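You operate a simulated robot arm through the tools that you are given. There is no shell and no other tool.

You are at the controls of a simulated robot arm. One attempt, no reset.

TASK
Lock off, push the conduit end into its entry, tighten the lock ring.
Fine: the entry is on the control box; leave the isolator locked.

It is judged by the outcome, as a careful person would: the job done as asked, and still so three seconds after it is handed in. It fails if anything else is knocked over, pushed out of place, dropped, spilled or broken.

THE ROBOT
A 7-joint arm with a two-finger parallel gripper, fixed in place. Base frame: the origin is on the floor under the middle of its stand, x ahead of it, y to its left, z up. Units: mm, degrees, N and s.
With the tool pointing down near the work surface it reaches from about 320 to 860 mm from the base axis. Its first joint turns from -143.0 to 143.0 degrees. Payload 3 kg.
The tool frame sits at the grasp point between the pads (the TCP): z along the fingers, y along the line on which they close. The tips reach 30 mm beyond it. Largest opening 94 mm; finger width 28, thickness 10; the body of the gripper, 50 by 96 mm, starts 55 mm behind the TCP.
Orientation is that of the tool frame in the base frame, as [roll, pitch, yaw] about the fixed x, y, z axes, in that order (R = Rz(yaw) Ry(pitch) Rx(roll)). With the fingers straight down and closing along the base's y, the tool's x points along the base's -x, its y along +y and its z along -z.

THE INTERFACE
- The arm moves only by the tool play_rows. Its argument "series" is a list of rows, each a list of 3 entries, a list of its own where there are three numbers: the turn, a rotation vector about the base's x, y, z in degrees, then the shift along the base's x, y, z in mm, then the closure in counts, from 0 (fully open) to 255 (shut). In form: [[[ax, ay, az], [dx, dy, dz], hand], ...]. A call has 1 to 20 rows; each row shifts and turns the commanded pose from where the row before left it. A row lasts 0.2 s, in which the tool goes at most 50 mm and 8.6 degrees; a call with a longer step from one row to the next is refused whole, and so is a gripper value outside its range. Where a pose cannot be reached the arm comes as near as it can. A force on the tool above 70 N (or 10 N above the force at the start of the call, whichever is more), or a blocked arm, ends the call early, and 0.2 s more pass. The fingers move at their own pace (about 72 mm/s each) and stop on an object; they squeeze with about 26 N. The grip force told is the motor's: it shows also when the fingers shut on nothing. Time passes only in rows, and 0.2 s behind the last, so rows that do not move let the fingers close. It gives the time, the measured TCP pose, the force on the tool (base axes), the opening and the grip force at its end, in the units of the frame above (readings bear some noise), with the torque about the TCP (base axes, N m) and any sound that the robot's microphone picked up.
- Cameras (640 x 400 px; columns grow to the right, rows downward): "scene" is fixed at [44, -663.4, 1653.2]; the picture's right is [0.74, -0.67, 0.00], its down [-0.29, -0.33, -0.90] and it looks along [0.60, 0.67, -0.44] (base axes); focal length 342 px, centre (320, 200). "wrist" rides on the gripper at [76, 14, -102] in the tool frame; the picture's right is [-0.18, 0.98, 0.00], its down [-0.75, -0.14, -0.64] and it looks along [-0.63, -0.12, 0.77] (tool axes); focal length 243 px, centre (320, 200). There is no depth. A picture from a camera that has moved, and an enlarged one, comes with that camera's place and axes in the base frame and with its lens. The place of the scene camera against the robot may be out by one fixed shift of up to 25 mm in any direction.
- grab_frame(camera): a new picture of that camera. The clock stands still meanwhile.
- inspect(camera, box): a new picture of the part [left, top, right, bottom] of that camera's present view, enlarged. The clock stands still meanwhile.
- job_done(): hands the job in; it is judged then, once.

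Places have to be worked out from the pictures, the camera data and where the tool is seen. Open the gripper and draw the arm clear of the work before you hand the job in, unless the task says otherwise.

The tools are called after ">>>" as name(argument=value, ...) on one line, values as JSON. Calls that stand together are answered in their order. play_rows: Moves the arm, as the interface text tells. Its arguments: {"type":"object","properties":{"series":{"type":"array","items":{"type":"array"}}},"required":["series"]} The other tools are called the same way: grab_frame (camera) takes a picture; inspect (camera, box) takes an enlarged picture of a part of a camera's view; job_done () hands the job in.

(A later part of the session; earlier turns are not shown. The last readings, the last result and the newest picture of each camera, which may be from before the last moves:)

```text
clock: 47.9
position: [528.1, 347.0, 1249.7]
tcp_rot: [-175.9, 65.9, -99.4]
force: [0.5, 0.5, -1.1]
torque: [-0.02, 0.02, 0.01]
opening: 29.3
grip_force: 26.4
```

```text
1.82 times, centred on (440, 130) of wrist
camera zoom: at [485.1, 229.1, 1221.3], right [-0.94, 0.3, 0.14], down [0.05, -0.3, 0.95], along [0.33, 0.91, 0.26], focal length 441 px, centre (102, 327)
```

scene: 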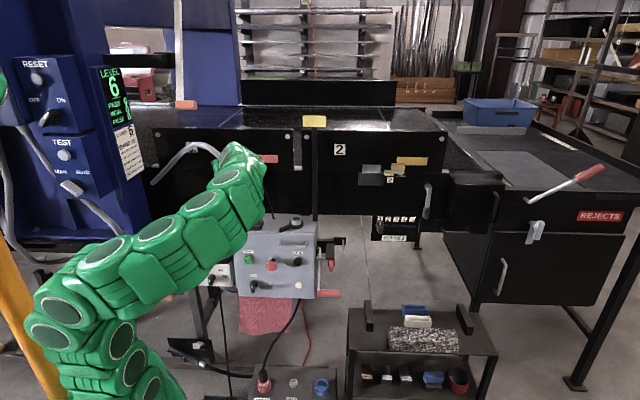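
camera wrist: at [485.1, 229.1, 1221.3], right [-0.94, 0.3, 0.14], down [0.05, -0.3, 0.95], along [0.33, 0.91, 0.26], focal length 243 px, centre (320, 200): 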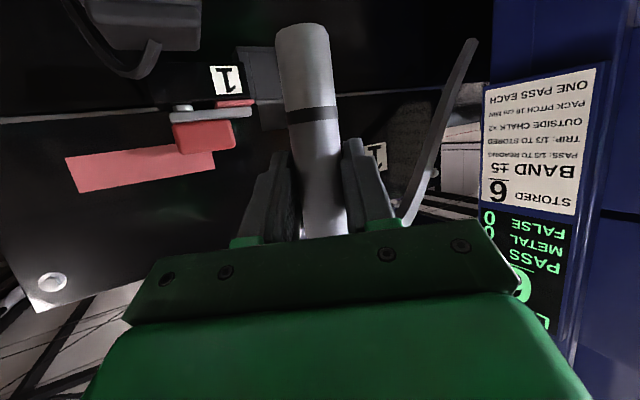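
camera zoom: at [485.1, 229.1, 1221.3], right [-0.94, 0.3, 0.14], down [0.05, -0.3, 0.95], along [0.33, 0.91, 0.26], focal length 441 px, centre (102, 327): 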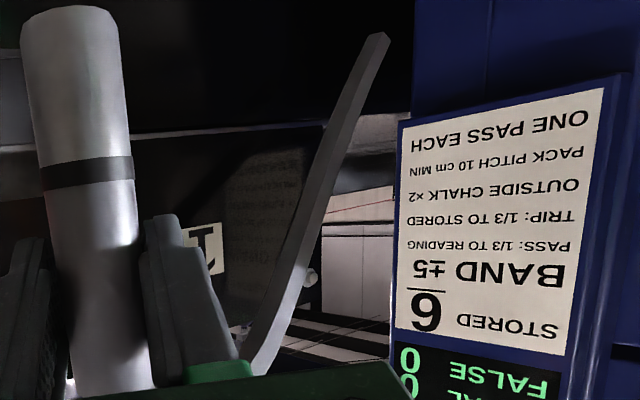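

I take tighter zooms of the tube at the band and at its end to measure where it sits relative to the fingers.

>>> inspect(camera="wrist", box=[270, 80, 350, 130])

>>> inspect(camera="wrist", box=[260, 10, 340, 60])

>>> inspect(camera="wrist", box=[260, 130, 380, 205])

```text
8.00 times, centred on (310, 105) of wrist
camera zoom: at [485.1, 229.1, 1221.3], right [-0.94, 0.3, 0.14], down [0.05, -0.3, 0.95], along [0.33, 0.91, 0.26], focal length 1941 px, centre (400, 960)
```

zoom: 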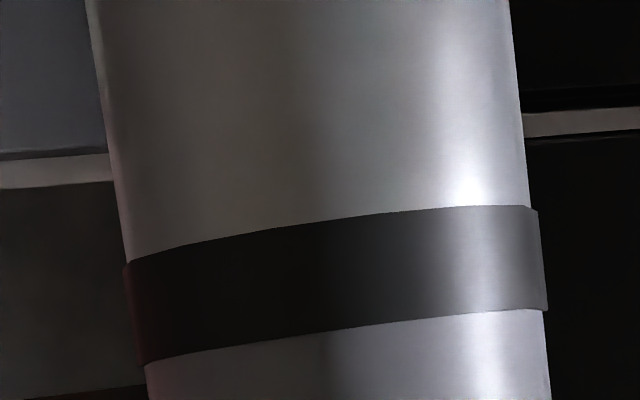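

```text
8.00 times, centred on (300, 35) of wrist
camera zoom: at [485.1, 229.1, 1221.3], right [-0.94, 0.3, 0.14], down [0.05, -0.3, 0.95], along [0.33, 0.91, 0.26], focal length 1941 px, centre (480, 1520)
```

zoom: 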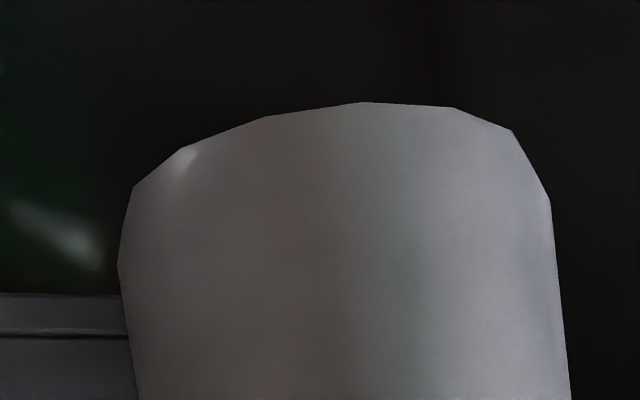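

```text
5.33 times, centred on (320, 168) of wrist
camera zoom: at [485.1, 229.1, 1221.3], right [-0.94, 0.3, 0.14], down [0.05, -0.3, 0.95], along [0.33, 0.91, 0.26], focal length 1294 px, centre (320, 373)
```

zoom: 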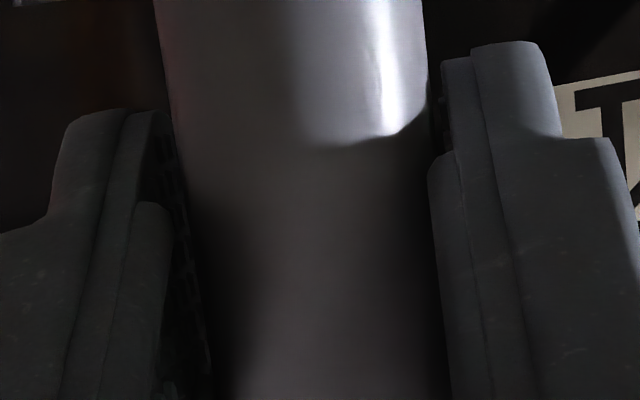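

Sizes suggest the tube may be held near the fingertips, which is a weak hold for pushing, and in this pose the wrist camera cannot see the entry. I'll return the tube to its cup along the same path and regrip deeper and steeper; first back above the cup.

>>> play_rows(series=[[[0, 0, -5], [-6, 28, -12], 255], [[0, 0, -5], [-6, 28, -16], 255], [[0, 0, -5], [-8, 28, -18], 255], [[0, 0, -5], [-8, 28, -18], 255], [[0, 0, -5], [-8, 28, -18], 255], [[0, 0, -4], [-4, 20, -18], 255], [[0, 0, 0], [0, 0, 0], 255]])

>>> grab_frame(camera="wrist")

>>> inspect(camera="scene", box=[160, 150, 260, 230])

```text
clock: 49.5
position: [485.2, 508.0, 1150.2]
tcp_rot: [-175.9, 65.9, -128.5]
force: [0.2, 0.2, -1.4]
torque: [-0.02, 0.0, 0.02]
opening: 28.8
grip_force: 25.9
```

```text
taken
camera wrist: at [392.2, 423.8, 1121.9], right [-0.68, 0.72, 0.14], down [-0.1, -0.28, 0.95], along [0.73, 0.63, 0.27], focal length 243 px, centre (320, 200)
```

wrist: 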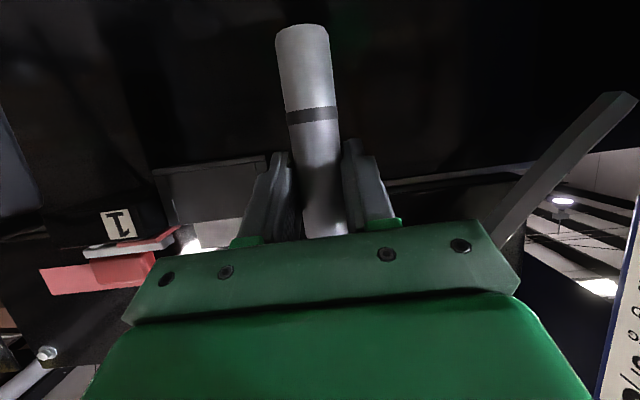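

```text
5.00 times, centred on (210, 190) of scene
camera zoom: at [44.0, -663.4, 1653.2], right [0.74, -0.67, 0.0], down [-0.29, -0.33, -0.9], along [0.6, 0.67, -0.44], focal length 1712 px, centre (870, 250)
```

zoom: 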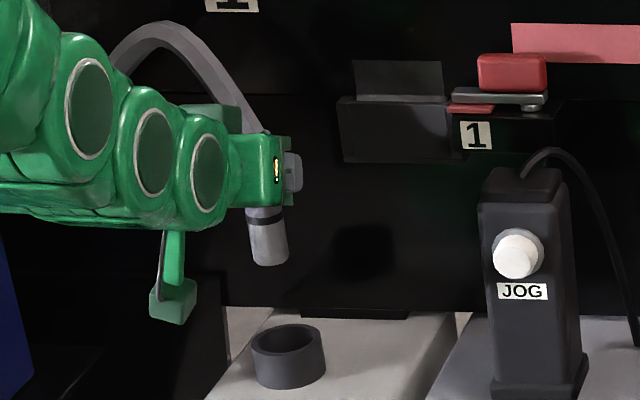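

Back above the cup with everything as before. I zoom in to compare the tube diameter and cup opening in the same view.

>>> inspect(camera="scene", box=[200, 185, 232, 205])

>>> inspect(camera="scene", box=[202, 206, 234, 226])

>>> inspect(camera="scene", box=[276, 210, 308, 230])

```text
16.00 times, centred on (216, 195) of scene
camera zoom: at [44.0, -663.4, 1653.2], right [0.74, -0.67, 0.0], down [-0.29, -0.33, -0.9], along [0.6, 0.67, -0.44], focal length 5478 px, centre (1984, 280)
```

zoom: 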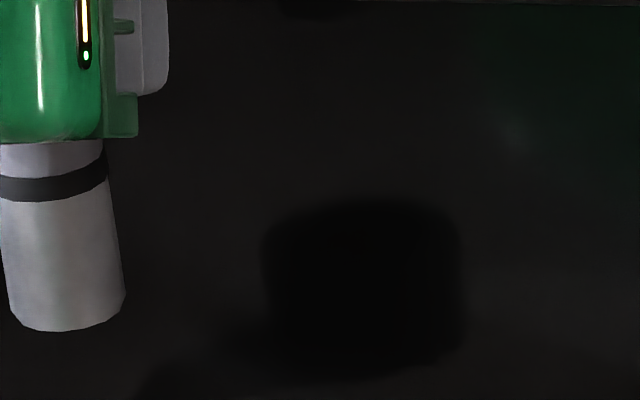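

```text
16.00 times, centred on (218, 216) of scene
camera zoom: at [44.0, -663.4, 1653.2], right [0.74, -0.67, 0.0], down [-0.29, -0.33, -0.9], along [0.6, 0.67, -0.44], focal length 5478 px, centre (1952, -56)
```

zoom: 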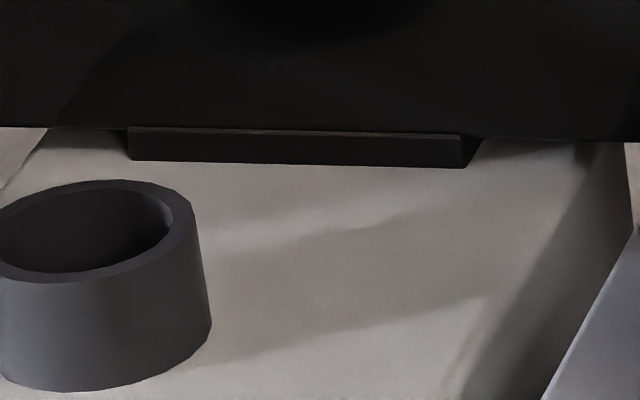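

```text
16.00 times, centred on (292, 220) of scene
camera zoom: at [44.0, -663.4, 1653.2], right [0.74, -0.67, 0.0], down [-0.29, -0.33, -0.9], along [0.6, 0.67, -0.44], focal length 5478 px, centre (768, -120)
```

zoom: 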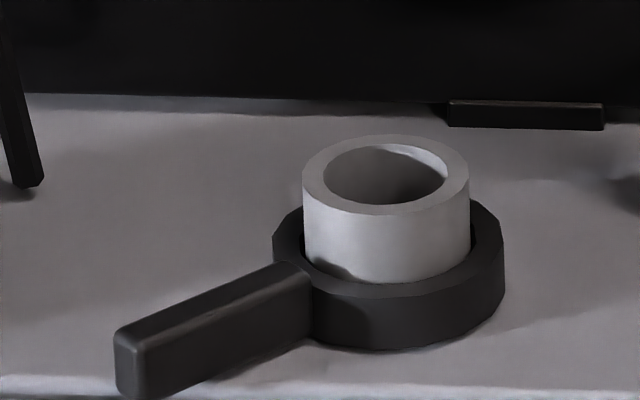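

In the zooms the tube measures about 26.5 mm and the entry bore about 30 mm, and the tube sits about 10 mm ahead of the TCP, which is a sound grip after all. I keep this grip and carry the tube to the entry, coming in from the right-front (tool direction about 100°) so the fixed camera can watch the alignment.

>>> play_rows(series=[[[0, 0, 4], [4, -20, 18], 255], [[0, 0, 5], [8, -28, 18], 255], [[0, 0, 5], [8, -28, 18], 255], [[0, 0, 5], [8, -28, 18], 255], [[0, 0, 5], [6, -28, 16], 255], [[0, 0, 5], [6, -28, 12], 255], [[0, 0, 5], [10, -29, -8], 255], [[0, 0, 5], [11, -29, -10], 255], [[0, 0, 5], [14, -24, -12], 255], [[0, 0, 5], [28, -10, -12], 255], [[0, 0, 0], [30, -8, -12], 255], [[0, 0, 0], [0, 0, 0], 255]])

>>> grab_frame(camera="wrist")

>>> grab_frame(camera="scene")

```text
clock: 52.1
position: [621.4, 246.6, 1195.7]
tcp_rot: [-176.0, 65.8, -79.3]
force: [0.0, 0.4, -2.5]
torque: [-0.05, 0.02, -0.02]
opening: 28.7
grip_force: 25.6
```

```text
taken
camera wrist: at [622.0, 122.6, 1167.6], right [-0.99, -0.04, 0.14], down [0.15, -0.26, 0.95], along [-0.01, 0.96, 0.27], focal length 243 px, centre (320, 200)
```

wrist: 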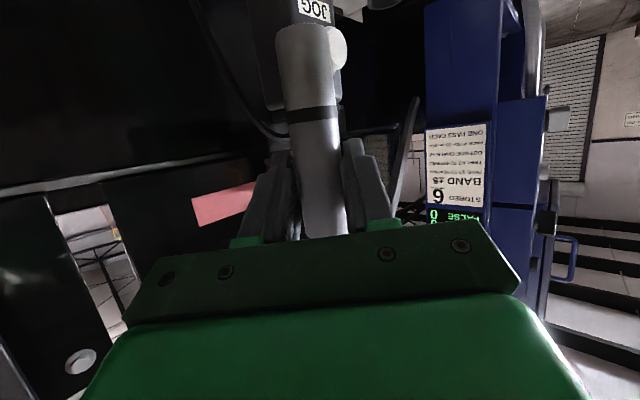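

```text
taken
```

scene: 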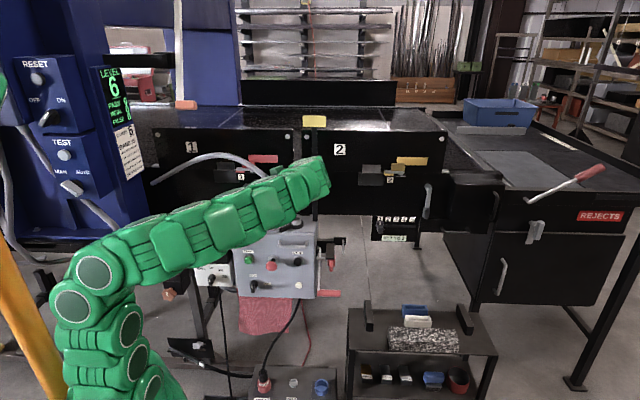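

The tail follows without any noticeable load. I carry the tube to above the entry (estimated centre about 743, 259, rim z≈1011), staying about 60 mm above the rim.

>>> play_rows(series=[[[0, 0, 0], [25, 1, -8], 255], [[0, 0, 0], [25, 1, -10], 255], [[0, 0, 0], [25, 1, -12], 255], [[0, 0, 0], [25, 1, -14], 255], [[0, 0, 0], [23, -0.5, -12], 255], [[0, 0, 0], [0, 0, 0], 255]])

>>> grab_frame(camera="wrist")

>>> inspect(camera="scene", box=[240, 160, 360, 240])

```text
clock: 53.5
position: [741.7, 251.1, 1141.2]
tcp_rot: [-175.8, 65.8, -79.4]
force: [0.0, 0.3, -2.2]
torque: [-0.01, -0.01, 0.0]
opening: 28.8
grip_force: 26.2
```

```text
taken
camera wrist: at [744.6, 125.3, 1112.9], right [-0.99, -0.04, 0.14], down [0.14, -0.26, 0.95], along [0.0, 0.96, 0.27], focal length 243 px, centre (320, 200)
```

wrist: 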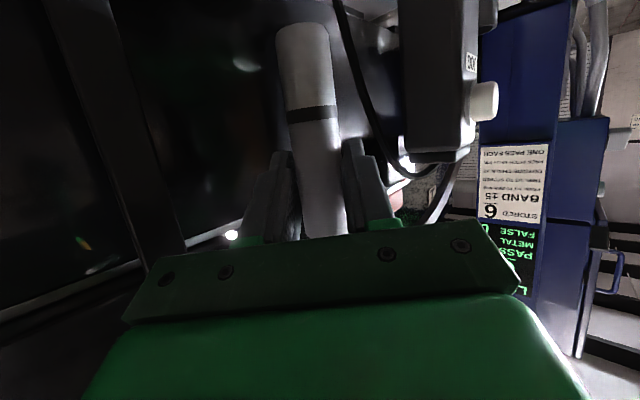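

```text
5.00 times, centred on (300, 200) of scene
camera zoom: at [44.0, -663.4, 1653.2], right [0.74, -0.67, 0.0], down [-0.29, -0.33, -0.9], along [0.6, 0.67, -0.44], focal length 1712 px, centre (420, 200)
```

zoom: 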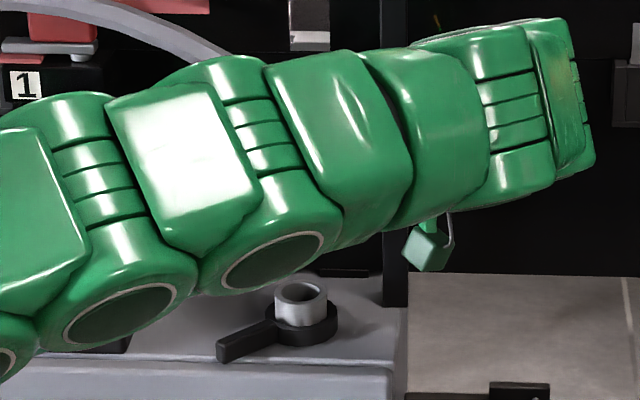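

The forearm now blocks the fixed camera's view of the tube. I rotate the hand about the tube to approach from the robot side (about 20°), which should leave the tube and entry visible.

>>> play_rows(series=[[[0, 0, -7], [0, 0, 4], 255], [[0, 0, -8], [0, 0, 4], 255], [[0, 0, -8], [0, 0, 4], 255], [[0, 0, -8], [0, 0, 0], 255], [[0, 0, -8], [0, 0, 0], 255], [[0, 0, -8], [0, 0, 0], 255], [[0, 0, 0], [0, 0, 0], 255]])

>>> grab_frame(camera="wrist")

>>> grab_frame(camera="scene")

```text
clock: 55.1
position: [743.2, 248.9, 1151.0]
tcp_rot: [-176.0, 65.8, -126.6]
force: [0.2, -1.4, -1.6]
torque: [-0.01, 0.01, -0.01]
opening: 28.3
grip_force: 25.9
```

```text
taken
camera wrist: at [651.8, 164.2, 1123.8], right [-0.7, 0.7, 0.14], down [-0.09, -0.28, 0.95], along [0.7, 0.66, 0.26], focal length 243 px, centre (320, 200)
```

wrist: 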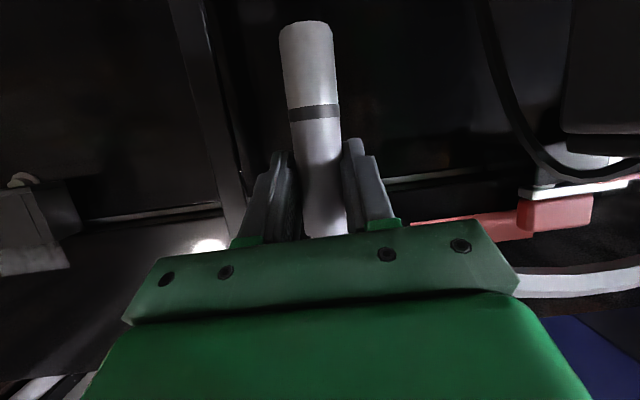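

```text
taken
```

scene: 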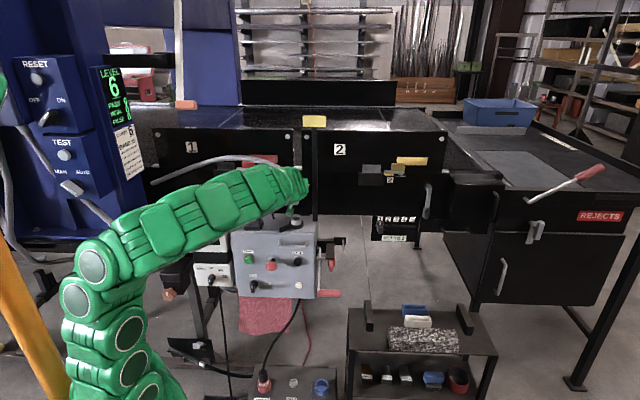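

The arm still covers the tube in the fixed view at this angle; I continue the rotation to about 20° and look again.

>>> play_rows(series=[[[0, 0, -8], [0, 0, 0], 255], [[0, 0, -8], [0, 0, 0], 255], [[0, 0, -8], [0, 0, 0], 255], [[0, 0, -8], [0, 0, 0], 255], [[0, 0, 0], [0, 0, 0], 255]])

>>> grab_frame(camera="wrist")

>>> inspect(camera="scene", box=[220, 150, 340, 240])

```text
clock: 56.3
position: [741.2, 249.7, 1152.3]
tcp_rot: [-175.9, 65.8, -158.5]
force: [-0.3, 0.0, -2.0]
torque: [-0.05, 0.01, 0.01]
opening: 28.8
grip_force: 25.7
```

```text
taken
camera wrist: at [620.0, 225.5, 1123.9], right [-0.23, 0.96, 0.14], down [-0.23, -0.19, 0.95], along [0.95, 0.19, 0.27], focal length 243 px, centre (320, 200)
```

wrist: 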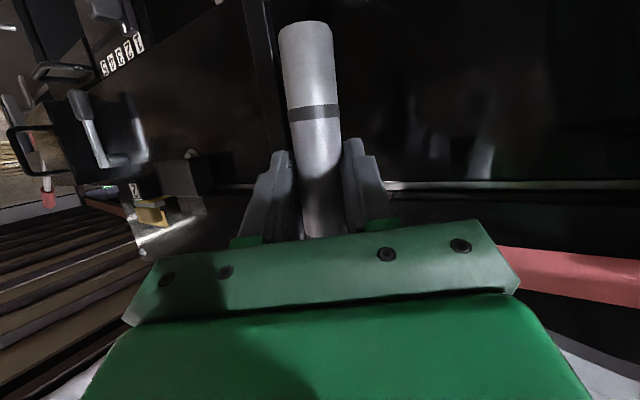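

```text
4.44 times, centred on (280, 195) of scene
camera zoom: at [44.0, -663.4, 1653.2], right [0.74, -0.67, 0.0], down [-0.29, -0.33, -0.9], along [0.6, 0.67, -0.44], focal length 1522 px, centre (498, 222)
```

zoom: 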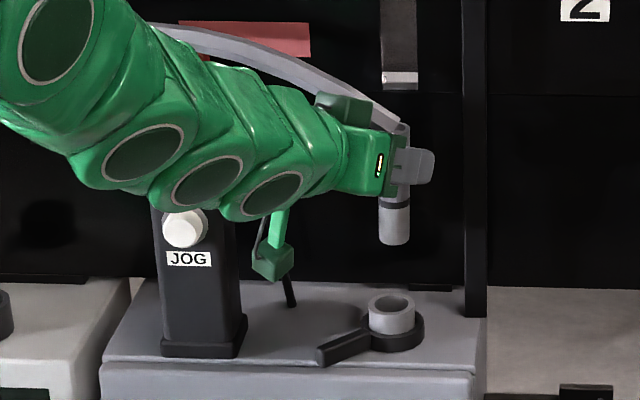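

Now both the tube and the entry are clearly visible in the fixed view, with the tube nearly above the bore. I zoom in to measure the offset.

>>> inspect(camera="scene", box=[272, 190, 322, 221])

>>> inspect(camera="scene", box=[281, 194, 313, 214])

>>> inspect(camera="scene", box=[281, 210, 313, 230])

```text
12.80 times, centred on (297, 206) of scene
camera zoom: at [44.0, -663.4, 1653.2], right [0.74, -0.67, 0.0], down [-0.29, -0.33, -0.9], along [0.6, 0.67, -0.44], focal length 4382 px, centre (614, 130)
```

zoom: 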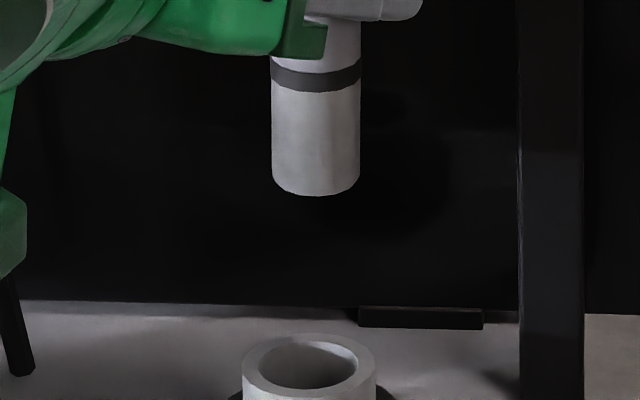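

```text
16.00 times, centred on (297, 204) of scene
camera zoom: at [44.0, -663.4, 1653.2], right [0.74, -0.67, 0.0], down [-0.29, -0.33, -0.9], along [0.6, 0.67, -0.44], focal length 5478 px, centre (688, 136)
```

zoom: 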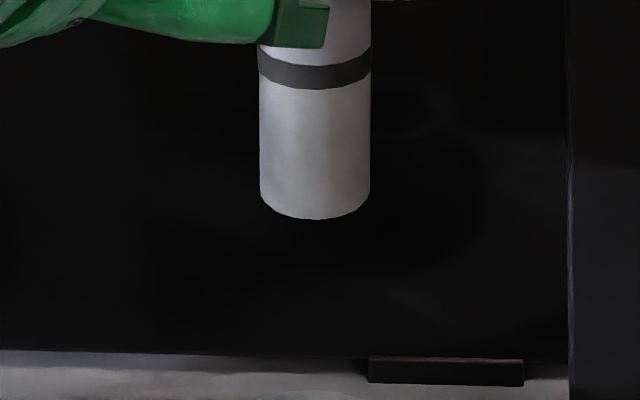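

```text
16.00 times, centred on (297, 220) of scene
camera zoom: at [44.0, -663.4, 1653.2], right [0.74, -0.67, 0.0], down [-0.29, -0.33, -0.9], along [0.6, 0.67, -0.44], focal length 5478 px, centre (688, -120)
```

zoom: 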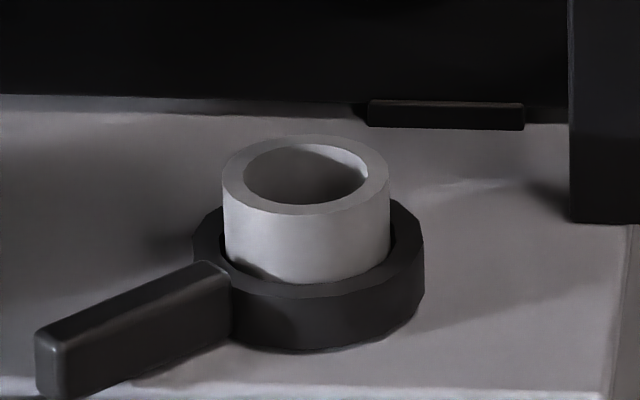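

Measured: the tube's lower end is about 5 mm too far right (r) and perhaps some mm short in depth. I correct that partly and descend to just above the rim for a finer comparison.

>>> play_rows(series=[[[0, 0, 0], [-0.8, 6.4, -8], 255], [[0, 0, 0], [0, 0, -14], 255], [[0, 0, 0], [0, 0, -14], 255], [[0, 0, 0], [0, 0, -14], 255], [[0, 0, 0], [0, 0, -10], 255], [[0, 0, 0], [0, 0, 0], 255]])

>>> inspect(camera="scene", box=[281, 203, 313, 223])

>>> grab_frame(camera="wrist")

```text
clock: 57.7
position: [742.5, 256.0, 1092.6]
tcp_rot: [-175.8, 65.7, -158.5]
force: [0.2, -0.6, -1.6]
torque: [-0.01, 0.02, 0.01]
opening: 28.7
grip_force: 25.6
```

```text
16.00 times, centred on (297, 213) of scene
camera zoom: at [44.0, -663.4, 1653.2], right [0.74, -0.67, 0.0], down [-0.29, -0.33, -0.9], along [0.6, 0.67, -0.44], focal length 5478 px, centre (688, -8)
```

zoom: 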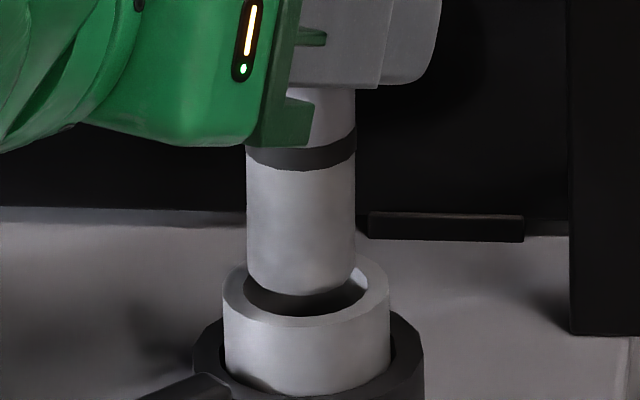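

```text
taken
camera wrist: at [618.8, 232.1, 1063.7], right [-0.23, 0.96, 0.14], down [-0.23, -0.19, 0.95], along [0.95, 0.19, 0.26], focal length 243 px, centre (320, 200)
```

wrist: 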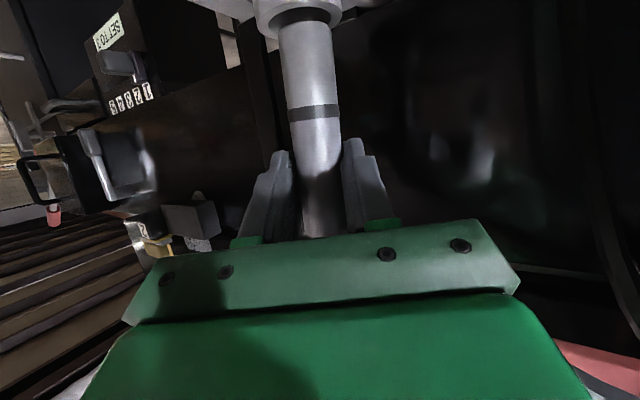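

The tube is just above the rim, and the wrist camera now also sees the rim. I zoom there to get the sideways offset from a second direction.

>>> inspect(camera="wrist", box=[240, 0, 360, 60])

>>> inspect(camera="wrist", box=[240, 0, 350, 130])

```text
5.33 times, centred on (300, 30) of wrist
camera zoom: at [618.8, 232.1, 1063.7], right [-0.23, 0.96, 0.14], down [-0.23, -0.19, 0.95], along [0.95, 0.19, 0.26], focal length 1294 px, centre (427, 1107)
```

zoom: 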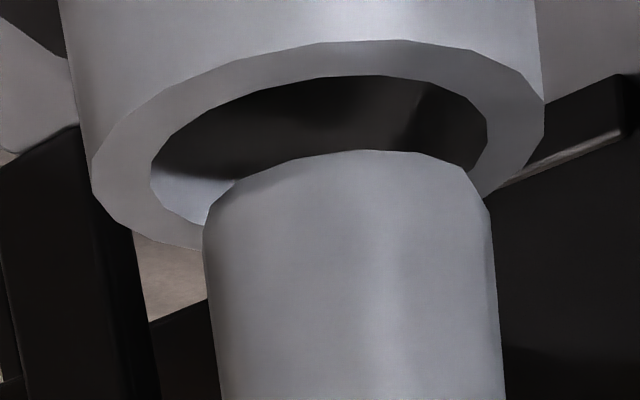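

```text
3.08 times, centred on (295, 65) of wrist
camera zoom: at [618.8, 232.1, 1063.7], right [-0.23, 0.96, 0.14], down [-0.23, -0.19, 0.95], along [0.95, 0.19, 0.26], focal length 746 px, centre (397, 615)
```

zoom: 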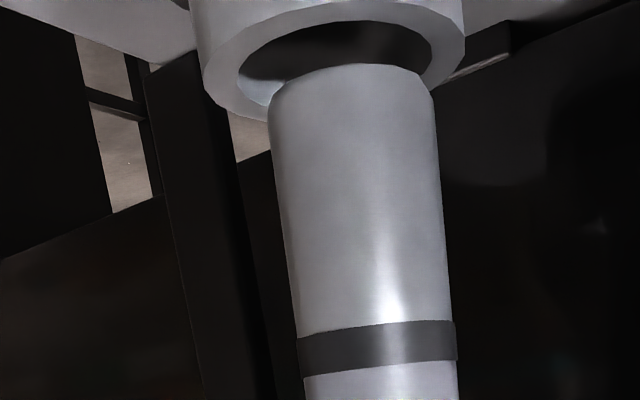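

From both views the rim centre lies about 2 mm toward −y and 5–6 mm below the tube end, and the tube leans about 2° with its top toward −y. I straighten it with a small rotation and a matching shift, then check again.

>>> play_rows(series=[[[-2.1, -0.5, 0], [-0.8, 0.8, 0], 255], [[0, 0, 0], [0, 0, 0], 255]])

>>> inspect(camera="wrist", box=[240, 0, 360, 60])

>>> inspect(camera="scene", box=[281, 203, 313, 223])

```text
clock: 58.3
position: [741.1, 256.8, 1091.9]
tcp_rot: [-170.7, 65.4, -153.8]
force: [-0.3, -0.4, -1.4]
torque: [-0.02, -0.02, 0.0]
opening: 28.6
grip_force: 26.0
```

```text
5.33 times, centred on (300, 30) of wrist
camera zoom: at [618.3, 231.7, 1063.8], right [-0.23, 0.97, 0.1], down [-0.24, -0.16, 0.96], along [0.94, 0.2, 0.27], focal length 1294 px, centre (427, 1107)
```

zoom: 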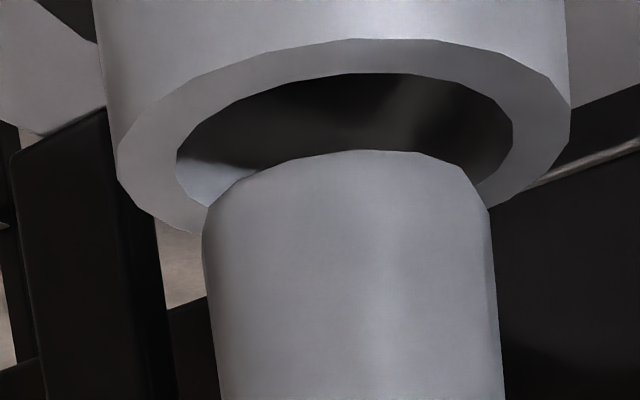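

```text
16.00 times, centred on (297, 213) of scene
camera zoom: at [44.0, -663.4, 1653.2], right [0.74, -0.67, 0.0], down [-0.29, -0.33, -0.9], along [0.6, 0.67, -0.44], focal length 5478 px, centre (688, -8)
```

zoom: 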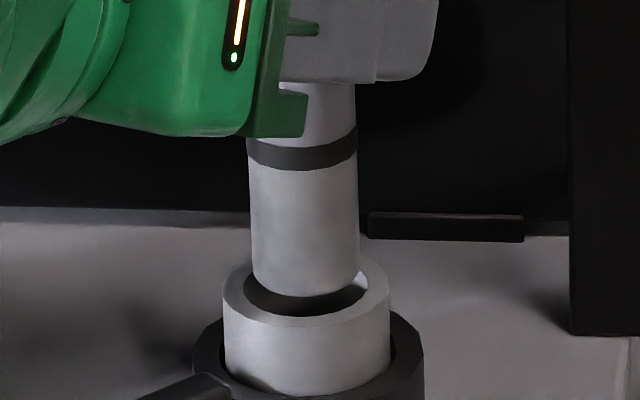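

Both views now show the tube centred over the bore within about half a millimetre and upright. I lower slowly in small steps and watch the force.

>>> play_rows(series=[[[0, 0, 0], [0, 0, -2.5], 255], [[0, 0, 0], [0, 0, -2.5], 255], [[0, 0, 0], [0, 0, -2.5], 255], [[0, 0, 0], [0, 0, -2.5], 255], [[0, 0, 0], [0, 0, 0], 255]])

>>> inspect(camera="scene", box=[281, 203, 313, 223])

>>> inspect(camera="wrist", box=[240, 0, 360, 60])

```text
clock: 59.5
position: [741.4, 257.9, 1082.4]
tcp_rot: [-170.8, 65.4, -153.8]
force: [0.1, 0.5, -1.8]
torque: [0.02, 0.02, 0.02]
opening: 28.7
grip_force: 26.0
```

```text
16.00 times, centred on (297, 213) of scene
camera zoom: at [44.0, -663.4, 1653.2], right [0.74, -0.67, 0.0], down [-0.29, -0.33, -0.9], along [0.6, 0.67, -0.44], focal length 5478 px, centre (688, -8)
```

zoom: 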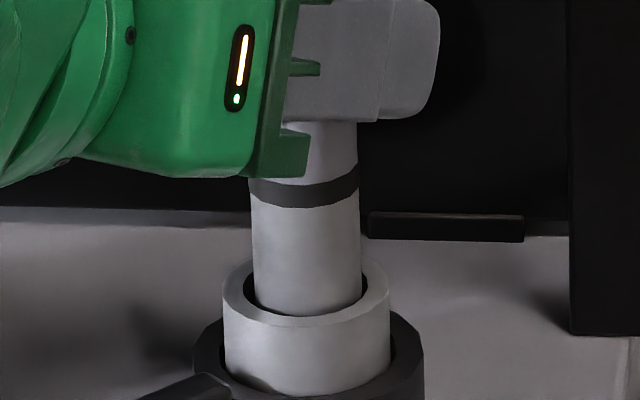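

```text
5.33 times, centred on (300, 30) of wrist
camera zoom: at [618.5, 231.6, 1054.0], right [-0.23, 0.97, 0.1], down [-0.24, -0.16, 0.96], along [0.94, 0.2, 0.27], focal length 1294 px, centre (427, 1107)
```

zoom: 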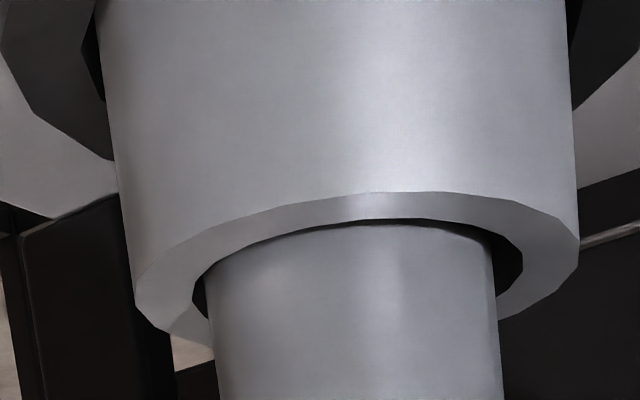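

The tube is entering the bore with about half a millimetre offset, no contact force yet. I nudge by that amount and keep lowering.

>>> play_rows(series=[[[0, 0, 0], [-0.4, 0.5, -1.5], 255], [[0, 0, 0], [0, 0, -2.5], 255], [[0, 0, 0], [0, 0, -2.5], 255], [[0, 0, 0], [0, 0, -2.5], 255], [[0, 0, 0], [0, 0, -2.5], 255], [[0, 0, 0], [0, 0, 0], 255]])

>>> inspect(camera="scene", box=[281, 203, 313, 223])

>>> inspect(camera="wrist", box=[240, 0, 360, 75])

```text
clock: 60.9
position: [740.4, 257.5, 1071.6]
tcp_rot: [-170.8, 65.4, -153.8]
force: [1.5, -0.1, -2.3]
torque: [0.02, -0.03, 0.03]
opening: 28.9
grip_force: 25.7
```

```text
16.00 times, centred on (297, 213) of scene
camera zoom: at [44.0, -663.4, 1653.2], right [0.74, -0.67, 0.0], down [-0.29, -0.33, -0.9], along [0.6, 0.67, -0.44], focal length 5478 px, centre (688, -8)
```

zoom: 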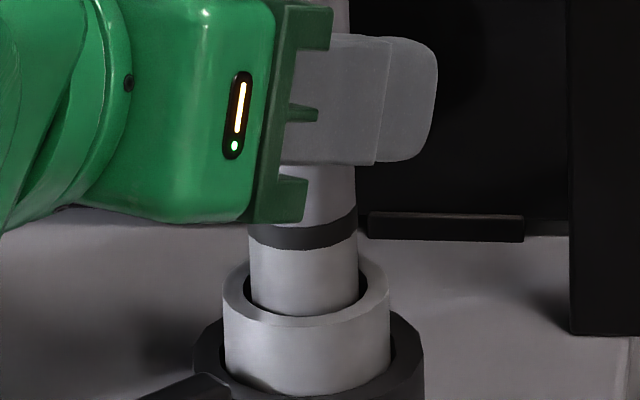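

```text
5.33 times, centred on (300, 38) of wrist
camera zoom: at [617.8, 232.1, 1042.8], right [-0.23, 0.97, 0.1], down [-0.24, -0.16, 0.96], along [0.94, 0.2, 0.27], focal length 1294 px, centre (427, 1067)
```

zoom: 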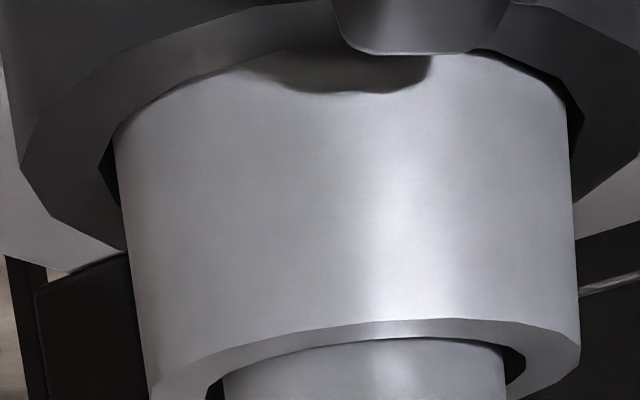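

The tube is about 20 mm in with no resistance; the band is about 16 mm above the rim. I keep lowering gently.

>>> play_rows(series=[[[0, 0, 0], [0, 0, -2.5], 255], [[0, 0, 0], [0, 0, -2.5], 255], [[0, 0, 0], [0, 0, -2.5], 255], [[0, 0, 0], [0, 0, -2.5], 255], [[0, 0, 0], [0, 0, 0], 255]])

>>> inspect(camera="scene", box=[275, 200, 315, 225])

>>> inspect(camera="wrist", box=[220, 0, 400, 150])

```text
clock: 62.1
position: [741.8, 257.6, 1061.1]
tcp_rot: [-170.7, 65.4, -153.8]
force: [-0.8, 0.4, -1.4]
torque: [0.02, -0.03, 0.0]
opening: 28.4
grip_force: 26.4
```

```text
16.00 times, centred on (295, 212) of scene
camera zoom: at [44.0, -663.4, 1653.2], right [0.74, -0.67, 0.0], down [-0.29, -0.33, -0.9], along [0.6, 0.67, -0.44], focal length 5478 px, centre (720, 0)
```

zoom: 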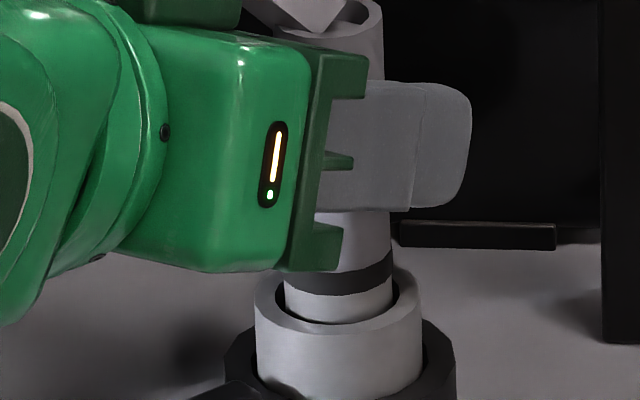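

```text
2.67 times, centred on (310, 75) of wrist
camera zoom: at [618.3, 232.0, 1032.6], right [-0.23, 0.97, 0.1], down [-0.24, -0.16, 0.96], along [0.94, 0.2, 0.27], focal length 647 px, centre (347, 533)
```

zoom: 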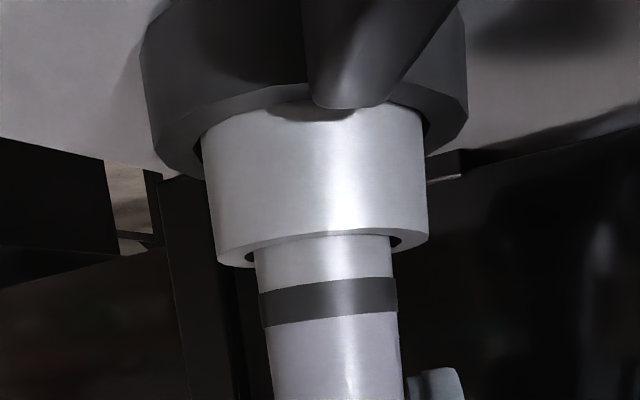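

The band is about 7 mm above the rim. I continue down slowly until it meets the stop.

>>> play_rows(series=[[[0, 0, 0], [0, 0, -2], 255], [[0, 0, 0], [0, 0, -2], 255], [[0, 0, 0], [0, 0, -2], 255], [[0, 0, 0], [0, 0, -1.5], 255], [[0, 0, 0], [0, 0, 0], 255]])

>>> inspect(camera="scene", box=[275, 200, 315, 225])

>>> inspect(camera="wrist", box=[220, 0, 400, 150])

```text
clock: 63.3
position: [741.7, 258.2, 1054.6]
tcp_rot: [-170.7, 65.5, -153.7]
force: [-0.7, -0.5, 8.8]
torque: [0.13, -0.06, 0.0]
opening: 28.8
grip_force: 26.6
```

```text
16.00 times, centred on (295, 212) of scene
camera zoom: at [44.0, -663.4, 1653.2], right [0.74, -0.67, 0.0], down [-0.29, -0.33, -0.9], along [0.6, 0.67, -0.44], focal length 5478 px, centre (720, 0)
```

zoom: 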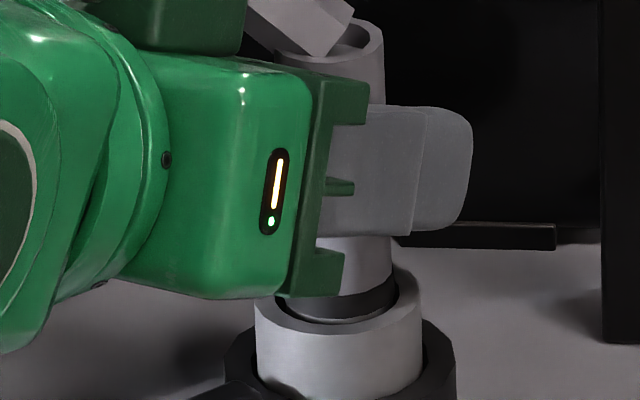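

```text
2.67 times, centred on (310, 75) of wrist
camera zoom: at [618.6, 232.2, 1025.8], right [-0.23, 0.97, 0.1], down [-0.24, -0.16, 0.96], along [0.94, 0.2, 0.27], focal length 647 px, centre (347, 533)
```

zoom: 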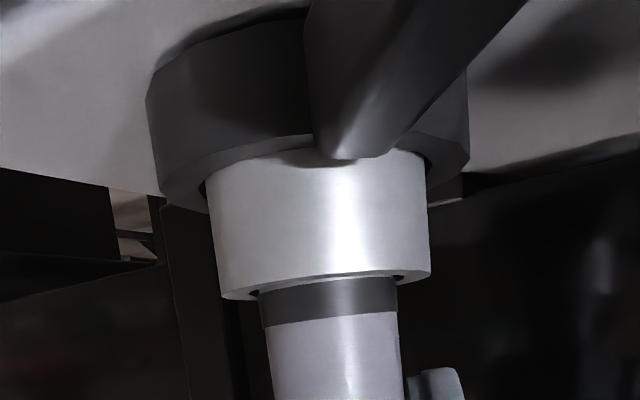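

The band now sits at the rim and an upward force of about 9 N appears: the tube is meeting its seat. I press a little further to be sure it's home.

>>> play_rows(series=[[[0, 0, 0], [0, 0, -1], 255], [[0, 0, 0], [0, 0, -1], 255], [[0, 0, 0], [0, 0, 0], 255]])

>>> inspect(camera="wrist", box=[240, 60, 360, 150])

```text
clock: 64.1
position: [740.6, 257.6, 1051.9]
tcp_rot: [-170.8, 65.5, -153.8]
force: [2.0, -1.1, 18.2]
torque: [0.11, -0.29, -0.07]
opening: 28.6
grip_force: 26.5
```

```text
4.44 times, centred on (300, 105) of wrist
camera zoom: at [618.1, 232.0, 1023.6], right [-0.23, 0.97, 0.1], down [-0.24, -0.16, 0.96], along [0.94, 0.2, 0.27], focal length 1078 px, centre (409, 622)
```

zoom: 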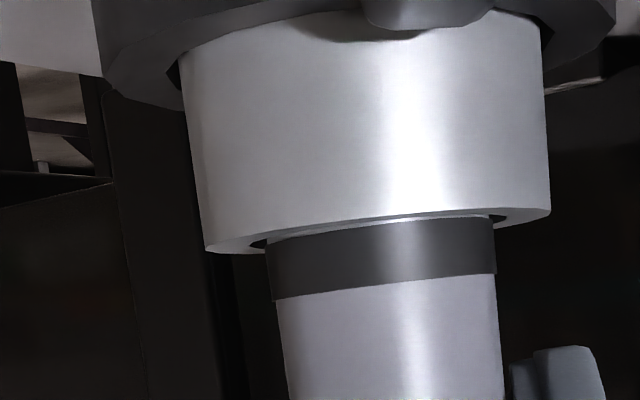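

The hand moved 2.7 mm while the tube stayed (it slid in the pads at 18 N), so the tube is bottomed with its band at the rim. I open the fingers and withdraw straight back.

>>> play_rows(series=[[[0, 0, 0], [0, 0, 1], 220], [[0, 0, 0], [0, 0, 0], 160], [[0, 0, 0], [0, 0, 0], 110], [[0, 0, 0], [0, 0, 0], 90], [[0, 0, 0], [-8.8, -2.5, 4.1], 90], [[0, 0, 0], [-13.2, -3.8, 6.1], 90], [[0, 0, 0], [-17.5, -5, 8.2], 90], [[0, 0, 0], [-22, -6.3, 10.2], 90], [[0, 0, 0], [-22, -6.3, 10.2], 90], [[0, 0, 0], [0, 0, 0], 90]])

>>> grab_frame(camera="wrist")

>>> inspect(camera="scene", box=[240, 170, 340, 240])

```text
clock: 66.3
position: [658.9, 233.7, 1091.6]
tcp_rot: [-170.8, 65.4, -153.8]
force: [-0.4, -0.5, 0.6]
torque: [-0.01, -0.02, -0.01]
opening: 60.9
grip_force: 0.1
```

```text
taken
camera wrist: at [534.9, 208.5, 1062.9], right [-0.23, 0.97, 0.1], down [-0.24, -0.16, 0.96], along [0.94, 0.2, 0.27], focal length 243 px, centre (320, 200)
```

wrist: 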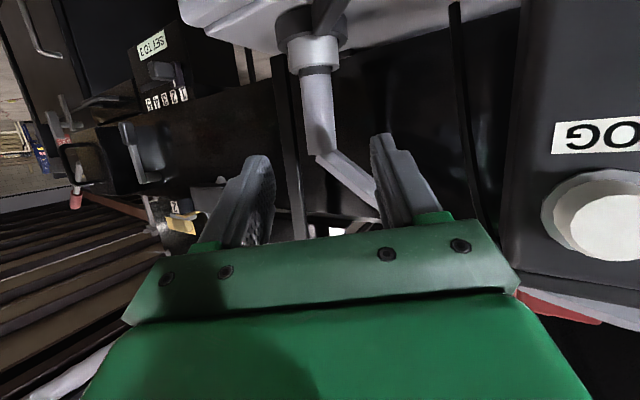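

```text
5.71 times, centred on (290, 205) of scene
camera zoom: at [44.0, -663.4, 1653.2], right [0.74, -0.67, 0.0], down [-0.29, -0.33, -0.9], along [0.6, 0.67, -0.44], focal length 1956 px, centre (491, 171)
```

zoom: 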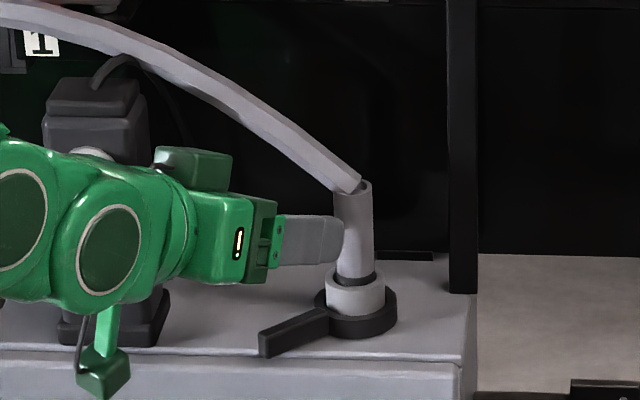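

The conduit stands on its own, seated to the band, with its tail running up and away. Now I look closely at the lock ring's lever from here.

>>> inspect(camera="wrist", box=[220, 0, 420, 110])

>>> inspect(camera="scene", box=[270, 205, 320, 237])

```text
3.20 times, centred on (320, 55) of wrist
camera zoom: at [534.9, 208.5, 1062.9], right [-0.23, 0.97, 0.1], down [-0.24, -0.16, 0.96], along [0.94, 0.2, 0.27], focal length 776 px, centre (320, 664)
```

zoom: 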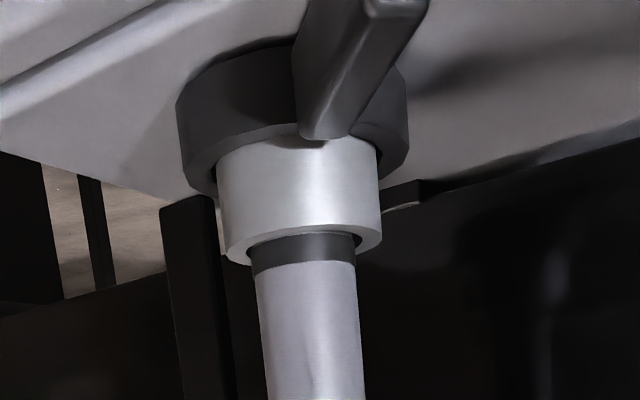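

```text
12.50 times, centred on (295, 221) of scene
camera zoom: at [44.0, -663.4, 1653.2], right [0.74, -0.67, 0.0], down [-0.29, -0.33, -0.9], along [0.6, 0.67, -0.44], focal length 4280 px, centre (632, -62)
```

zoom: 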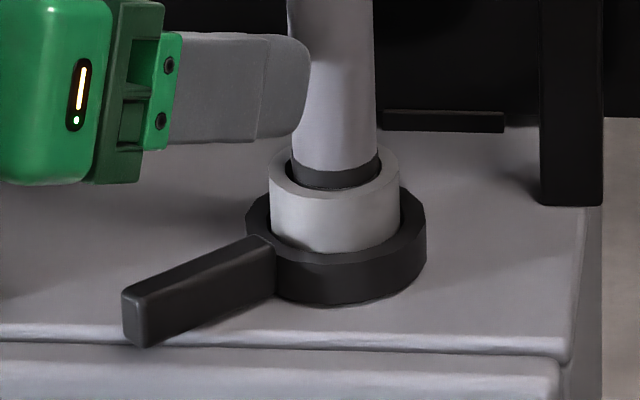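

The lever points about 171° (toward −x), its top near z≈990, length about 72 mm. I'll close the fingers and come in from the front (direction 40°, 30° below level) to its near side, so I can swing it clockwise.

>>> play_rows(series=[[[0, 0, 0], [-10, -6, 4], 255], [[0.2, 2.29, 7.33], [3, -4, -8], 255], [[0.2, 2.29, 7.33], [4, -4, -10], 255], [[0.2, 2.29, 7.33], [4, -3, -12], 255], [[0, 0, 0], [0, 0, 0], 255]])

>>> grab_frame(camera="wrist")

>>> inspect(camera="scene", box=[240, 180, 330, 245])

```text
clock: 67.5
position: [658.5, 217.2, 1066.1]
tcp_rot: [-179.8, 59.9, -139.8]
force: [0.6, -0.4, -0.5]
torque: [-0.02, 0.0, 0.02]
opening: 0.0
grip_force: 25.7
```

```text
taken
camera wrist: at [552.1, 146.6, 1050.3], right [-0.56, 0.81, 0.16], down [-0.05, -0.22, 0.97], along [0.83, 0.54, 0.16], focal length 243 px, centre (320, 200)
```

wrist: 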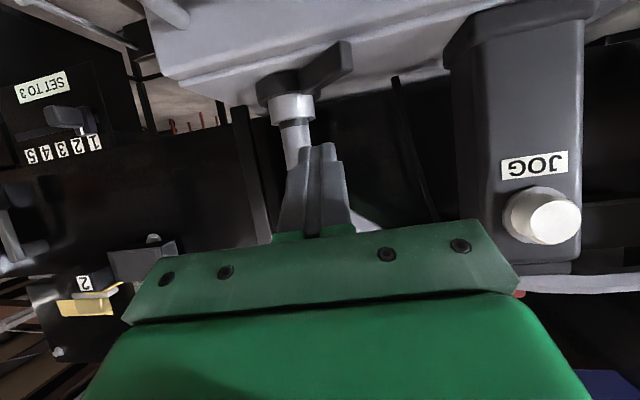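

```text
6.15 times, centred on (285, 212) of scene
camera zoom: at [44.0, -663.4, 1653.2], right [0.74, -0.67, 0.0], down [-0.29, -0.33, -0.9], along [0.6, 0.67, -0.44], focal length 2107 px, centre (535, 123)
```

zoom: 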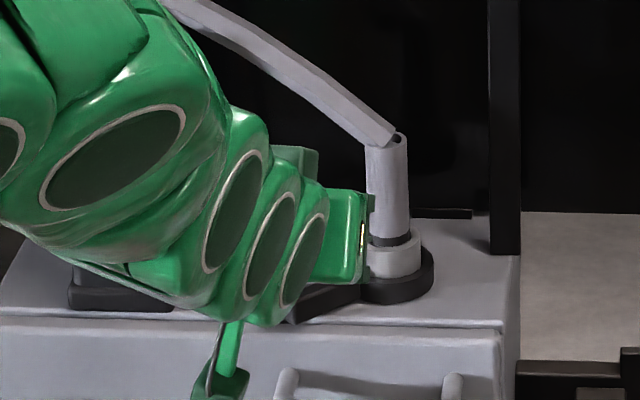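

The closed fingertips are lined up just in front of the lever. I lower them to lever height (tip underside about z 983), keeping about 8 mm gap to the lever's near side.

>>> play_rows(series=[[[0, 0, 0], [0.6, 1.5, -14], 255], [[0, 0, 0], [0.6, 1.5, -14], 255], [[0, 0, 0], [0.6, 1.5, -14], 255], [[0, 0, 0], [0.6, 1, -8], 255], [[0, 0, 0], [0, 0, 0], 255]])

>>> inspect(camera="wrist", box=[240, 0, 420, 240])

>>> inspect(camera="scene", box=[250, 200, 320, 245])

```text
clock: 68.7
position: [660.0, 221.8, 1016.1]
tcp_rot: [180.0, 60.0, -140.0]
force: [-0.2, -0.6, -0.5]
torque: [0.04, 0.0, -0.02]
opening: 0.1
grip_force: 25.5
```

```text
1.67 times, centred on (330, 120) of wrist
camera zoom: at [553.5, 152.2, 1000.8], right [-0.56, 0.81, 0.16], down [-0.05, -0.22, 0.97], along [0.83, 0.54, 0.16], focal length 404 px, centre (303, 333)
```

zoom: 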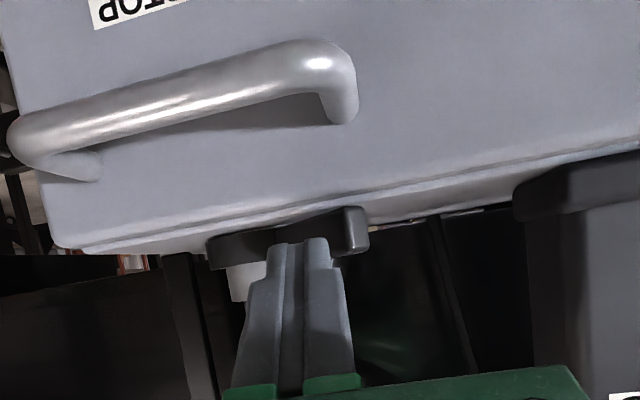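

```text
8.89 times, centred on (285, 222) of scene
camera zoom: at [44.0, -663.4, 1653.2], right [0.74, -0.67, 0.0], down [-0.29, -0.33, -0.9], along [0.6, 0.67, -0.44], focal length 3043 px, centre (631, 0)
```

zoom: 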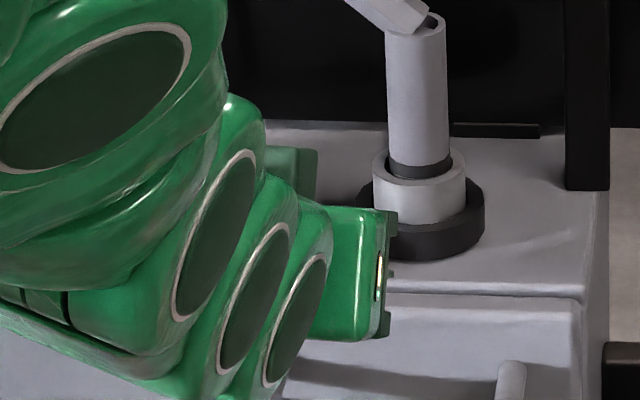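

The tip is beside the lever at roughly two thirds of its length. I lower 5 mm more and push it gently toward +y, checking whether the lever turns clockwise.

>>> play_rows(series=[[[0, 0, 0], [0.4, 0.4, -5], 255], [[0, 0, 0], [0.4, 5, 0], 255], [[0, 0, 0], [0.4, 5, 0], 255], [[0, 0, 0], [0.4, 5, 0], 255], [[0, 0, 0], [0.4, 5, 0], 255], [[0, 0, 0], [0.4, 5, 0], 255], [[0, 0, 0], [0, 0, 0], 255]])

>>> inspect(camera="wrist", box=[240, 0, 420, 240])

>>> inspect(camera="scene", box=[250, 200, 320, 245])

```text
clock: 69.5
position: [661.3, 228.6, 1010.3]
tcp_rot: [179.8, 59.6, -140.5]
force: [-21.3, -32.8, 15.6]
torque: [0.0, 0.0, 0.05]
opening: 0.0
grip_force: 26.5
stopped in row 4: the force on the tool passed its limit at 83 N (the readings are from after the stop); the commanded pose is now the measured one
```

```text
1.67 times, centred on (330, 120) of wrist
camera zoom: at [554.5, 160.0, 995.7], right [-0.56, 0.82, 0.16], down [-0.04, -0.22, 0.97], along [0.83, 0.53, 0.16], focal length 404 px, centre (303, 333)
```

zoom: 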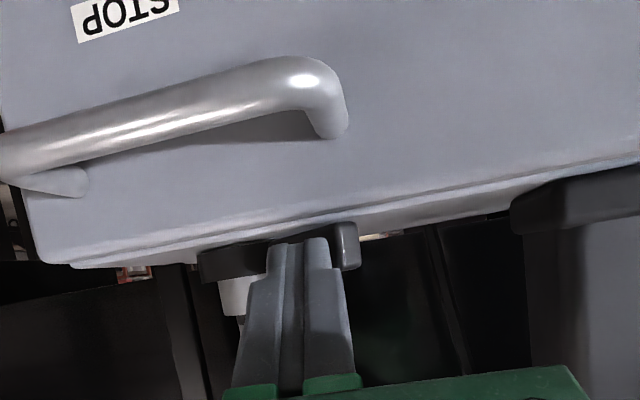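

```text
8.89 times, centred on (285, 222) of scene
camera zoom: at [44.0, -663.4, 1653.2], right [0.74, -0.67, 0.0], down [-0.29, -0.33, -0.9], along [0.6, 0.67, -0.44], focal length 3043 px, centre (631, 0)
```

zoom: 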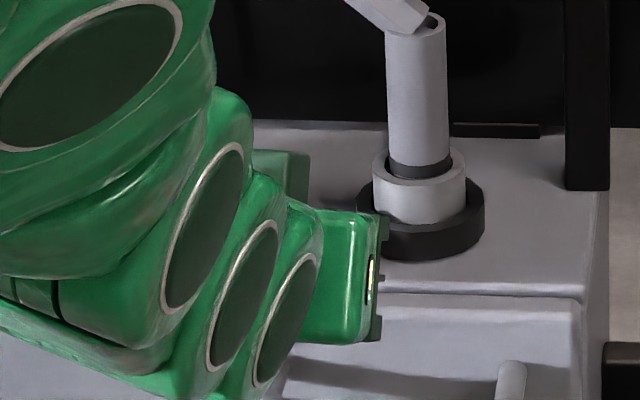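

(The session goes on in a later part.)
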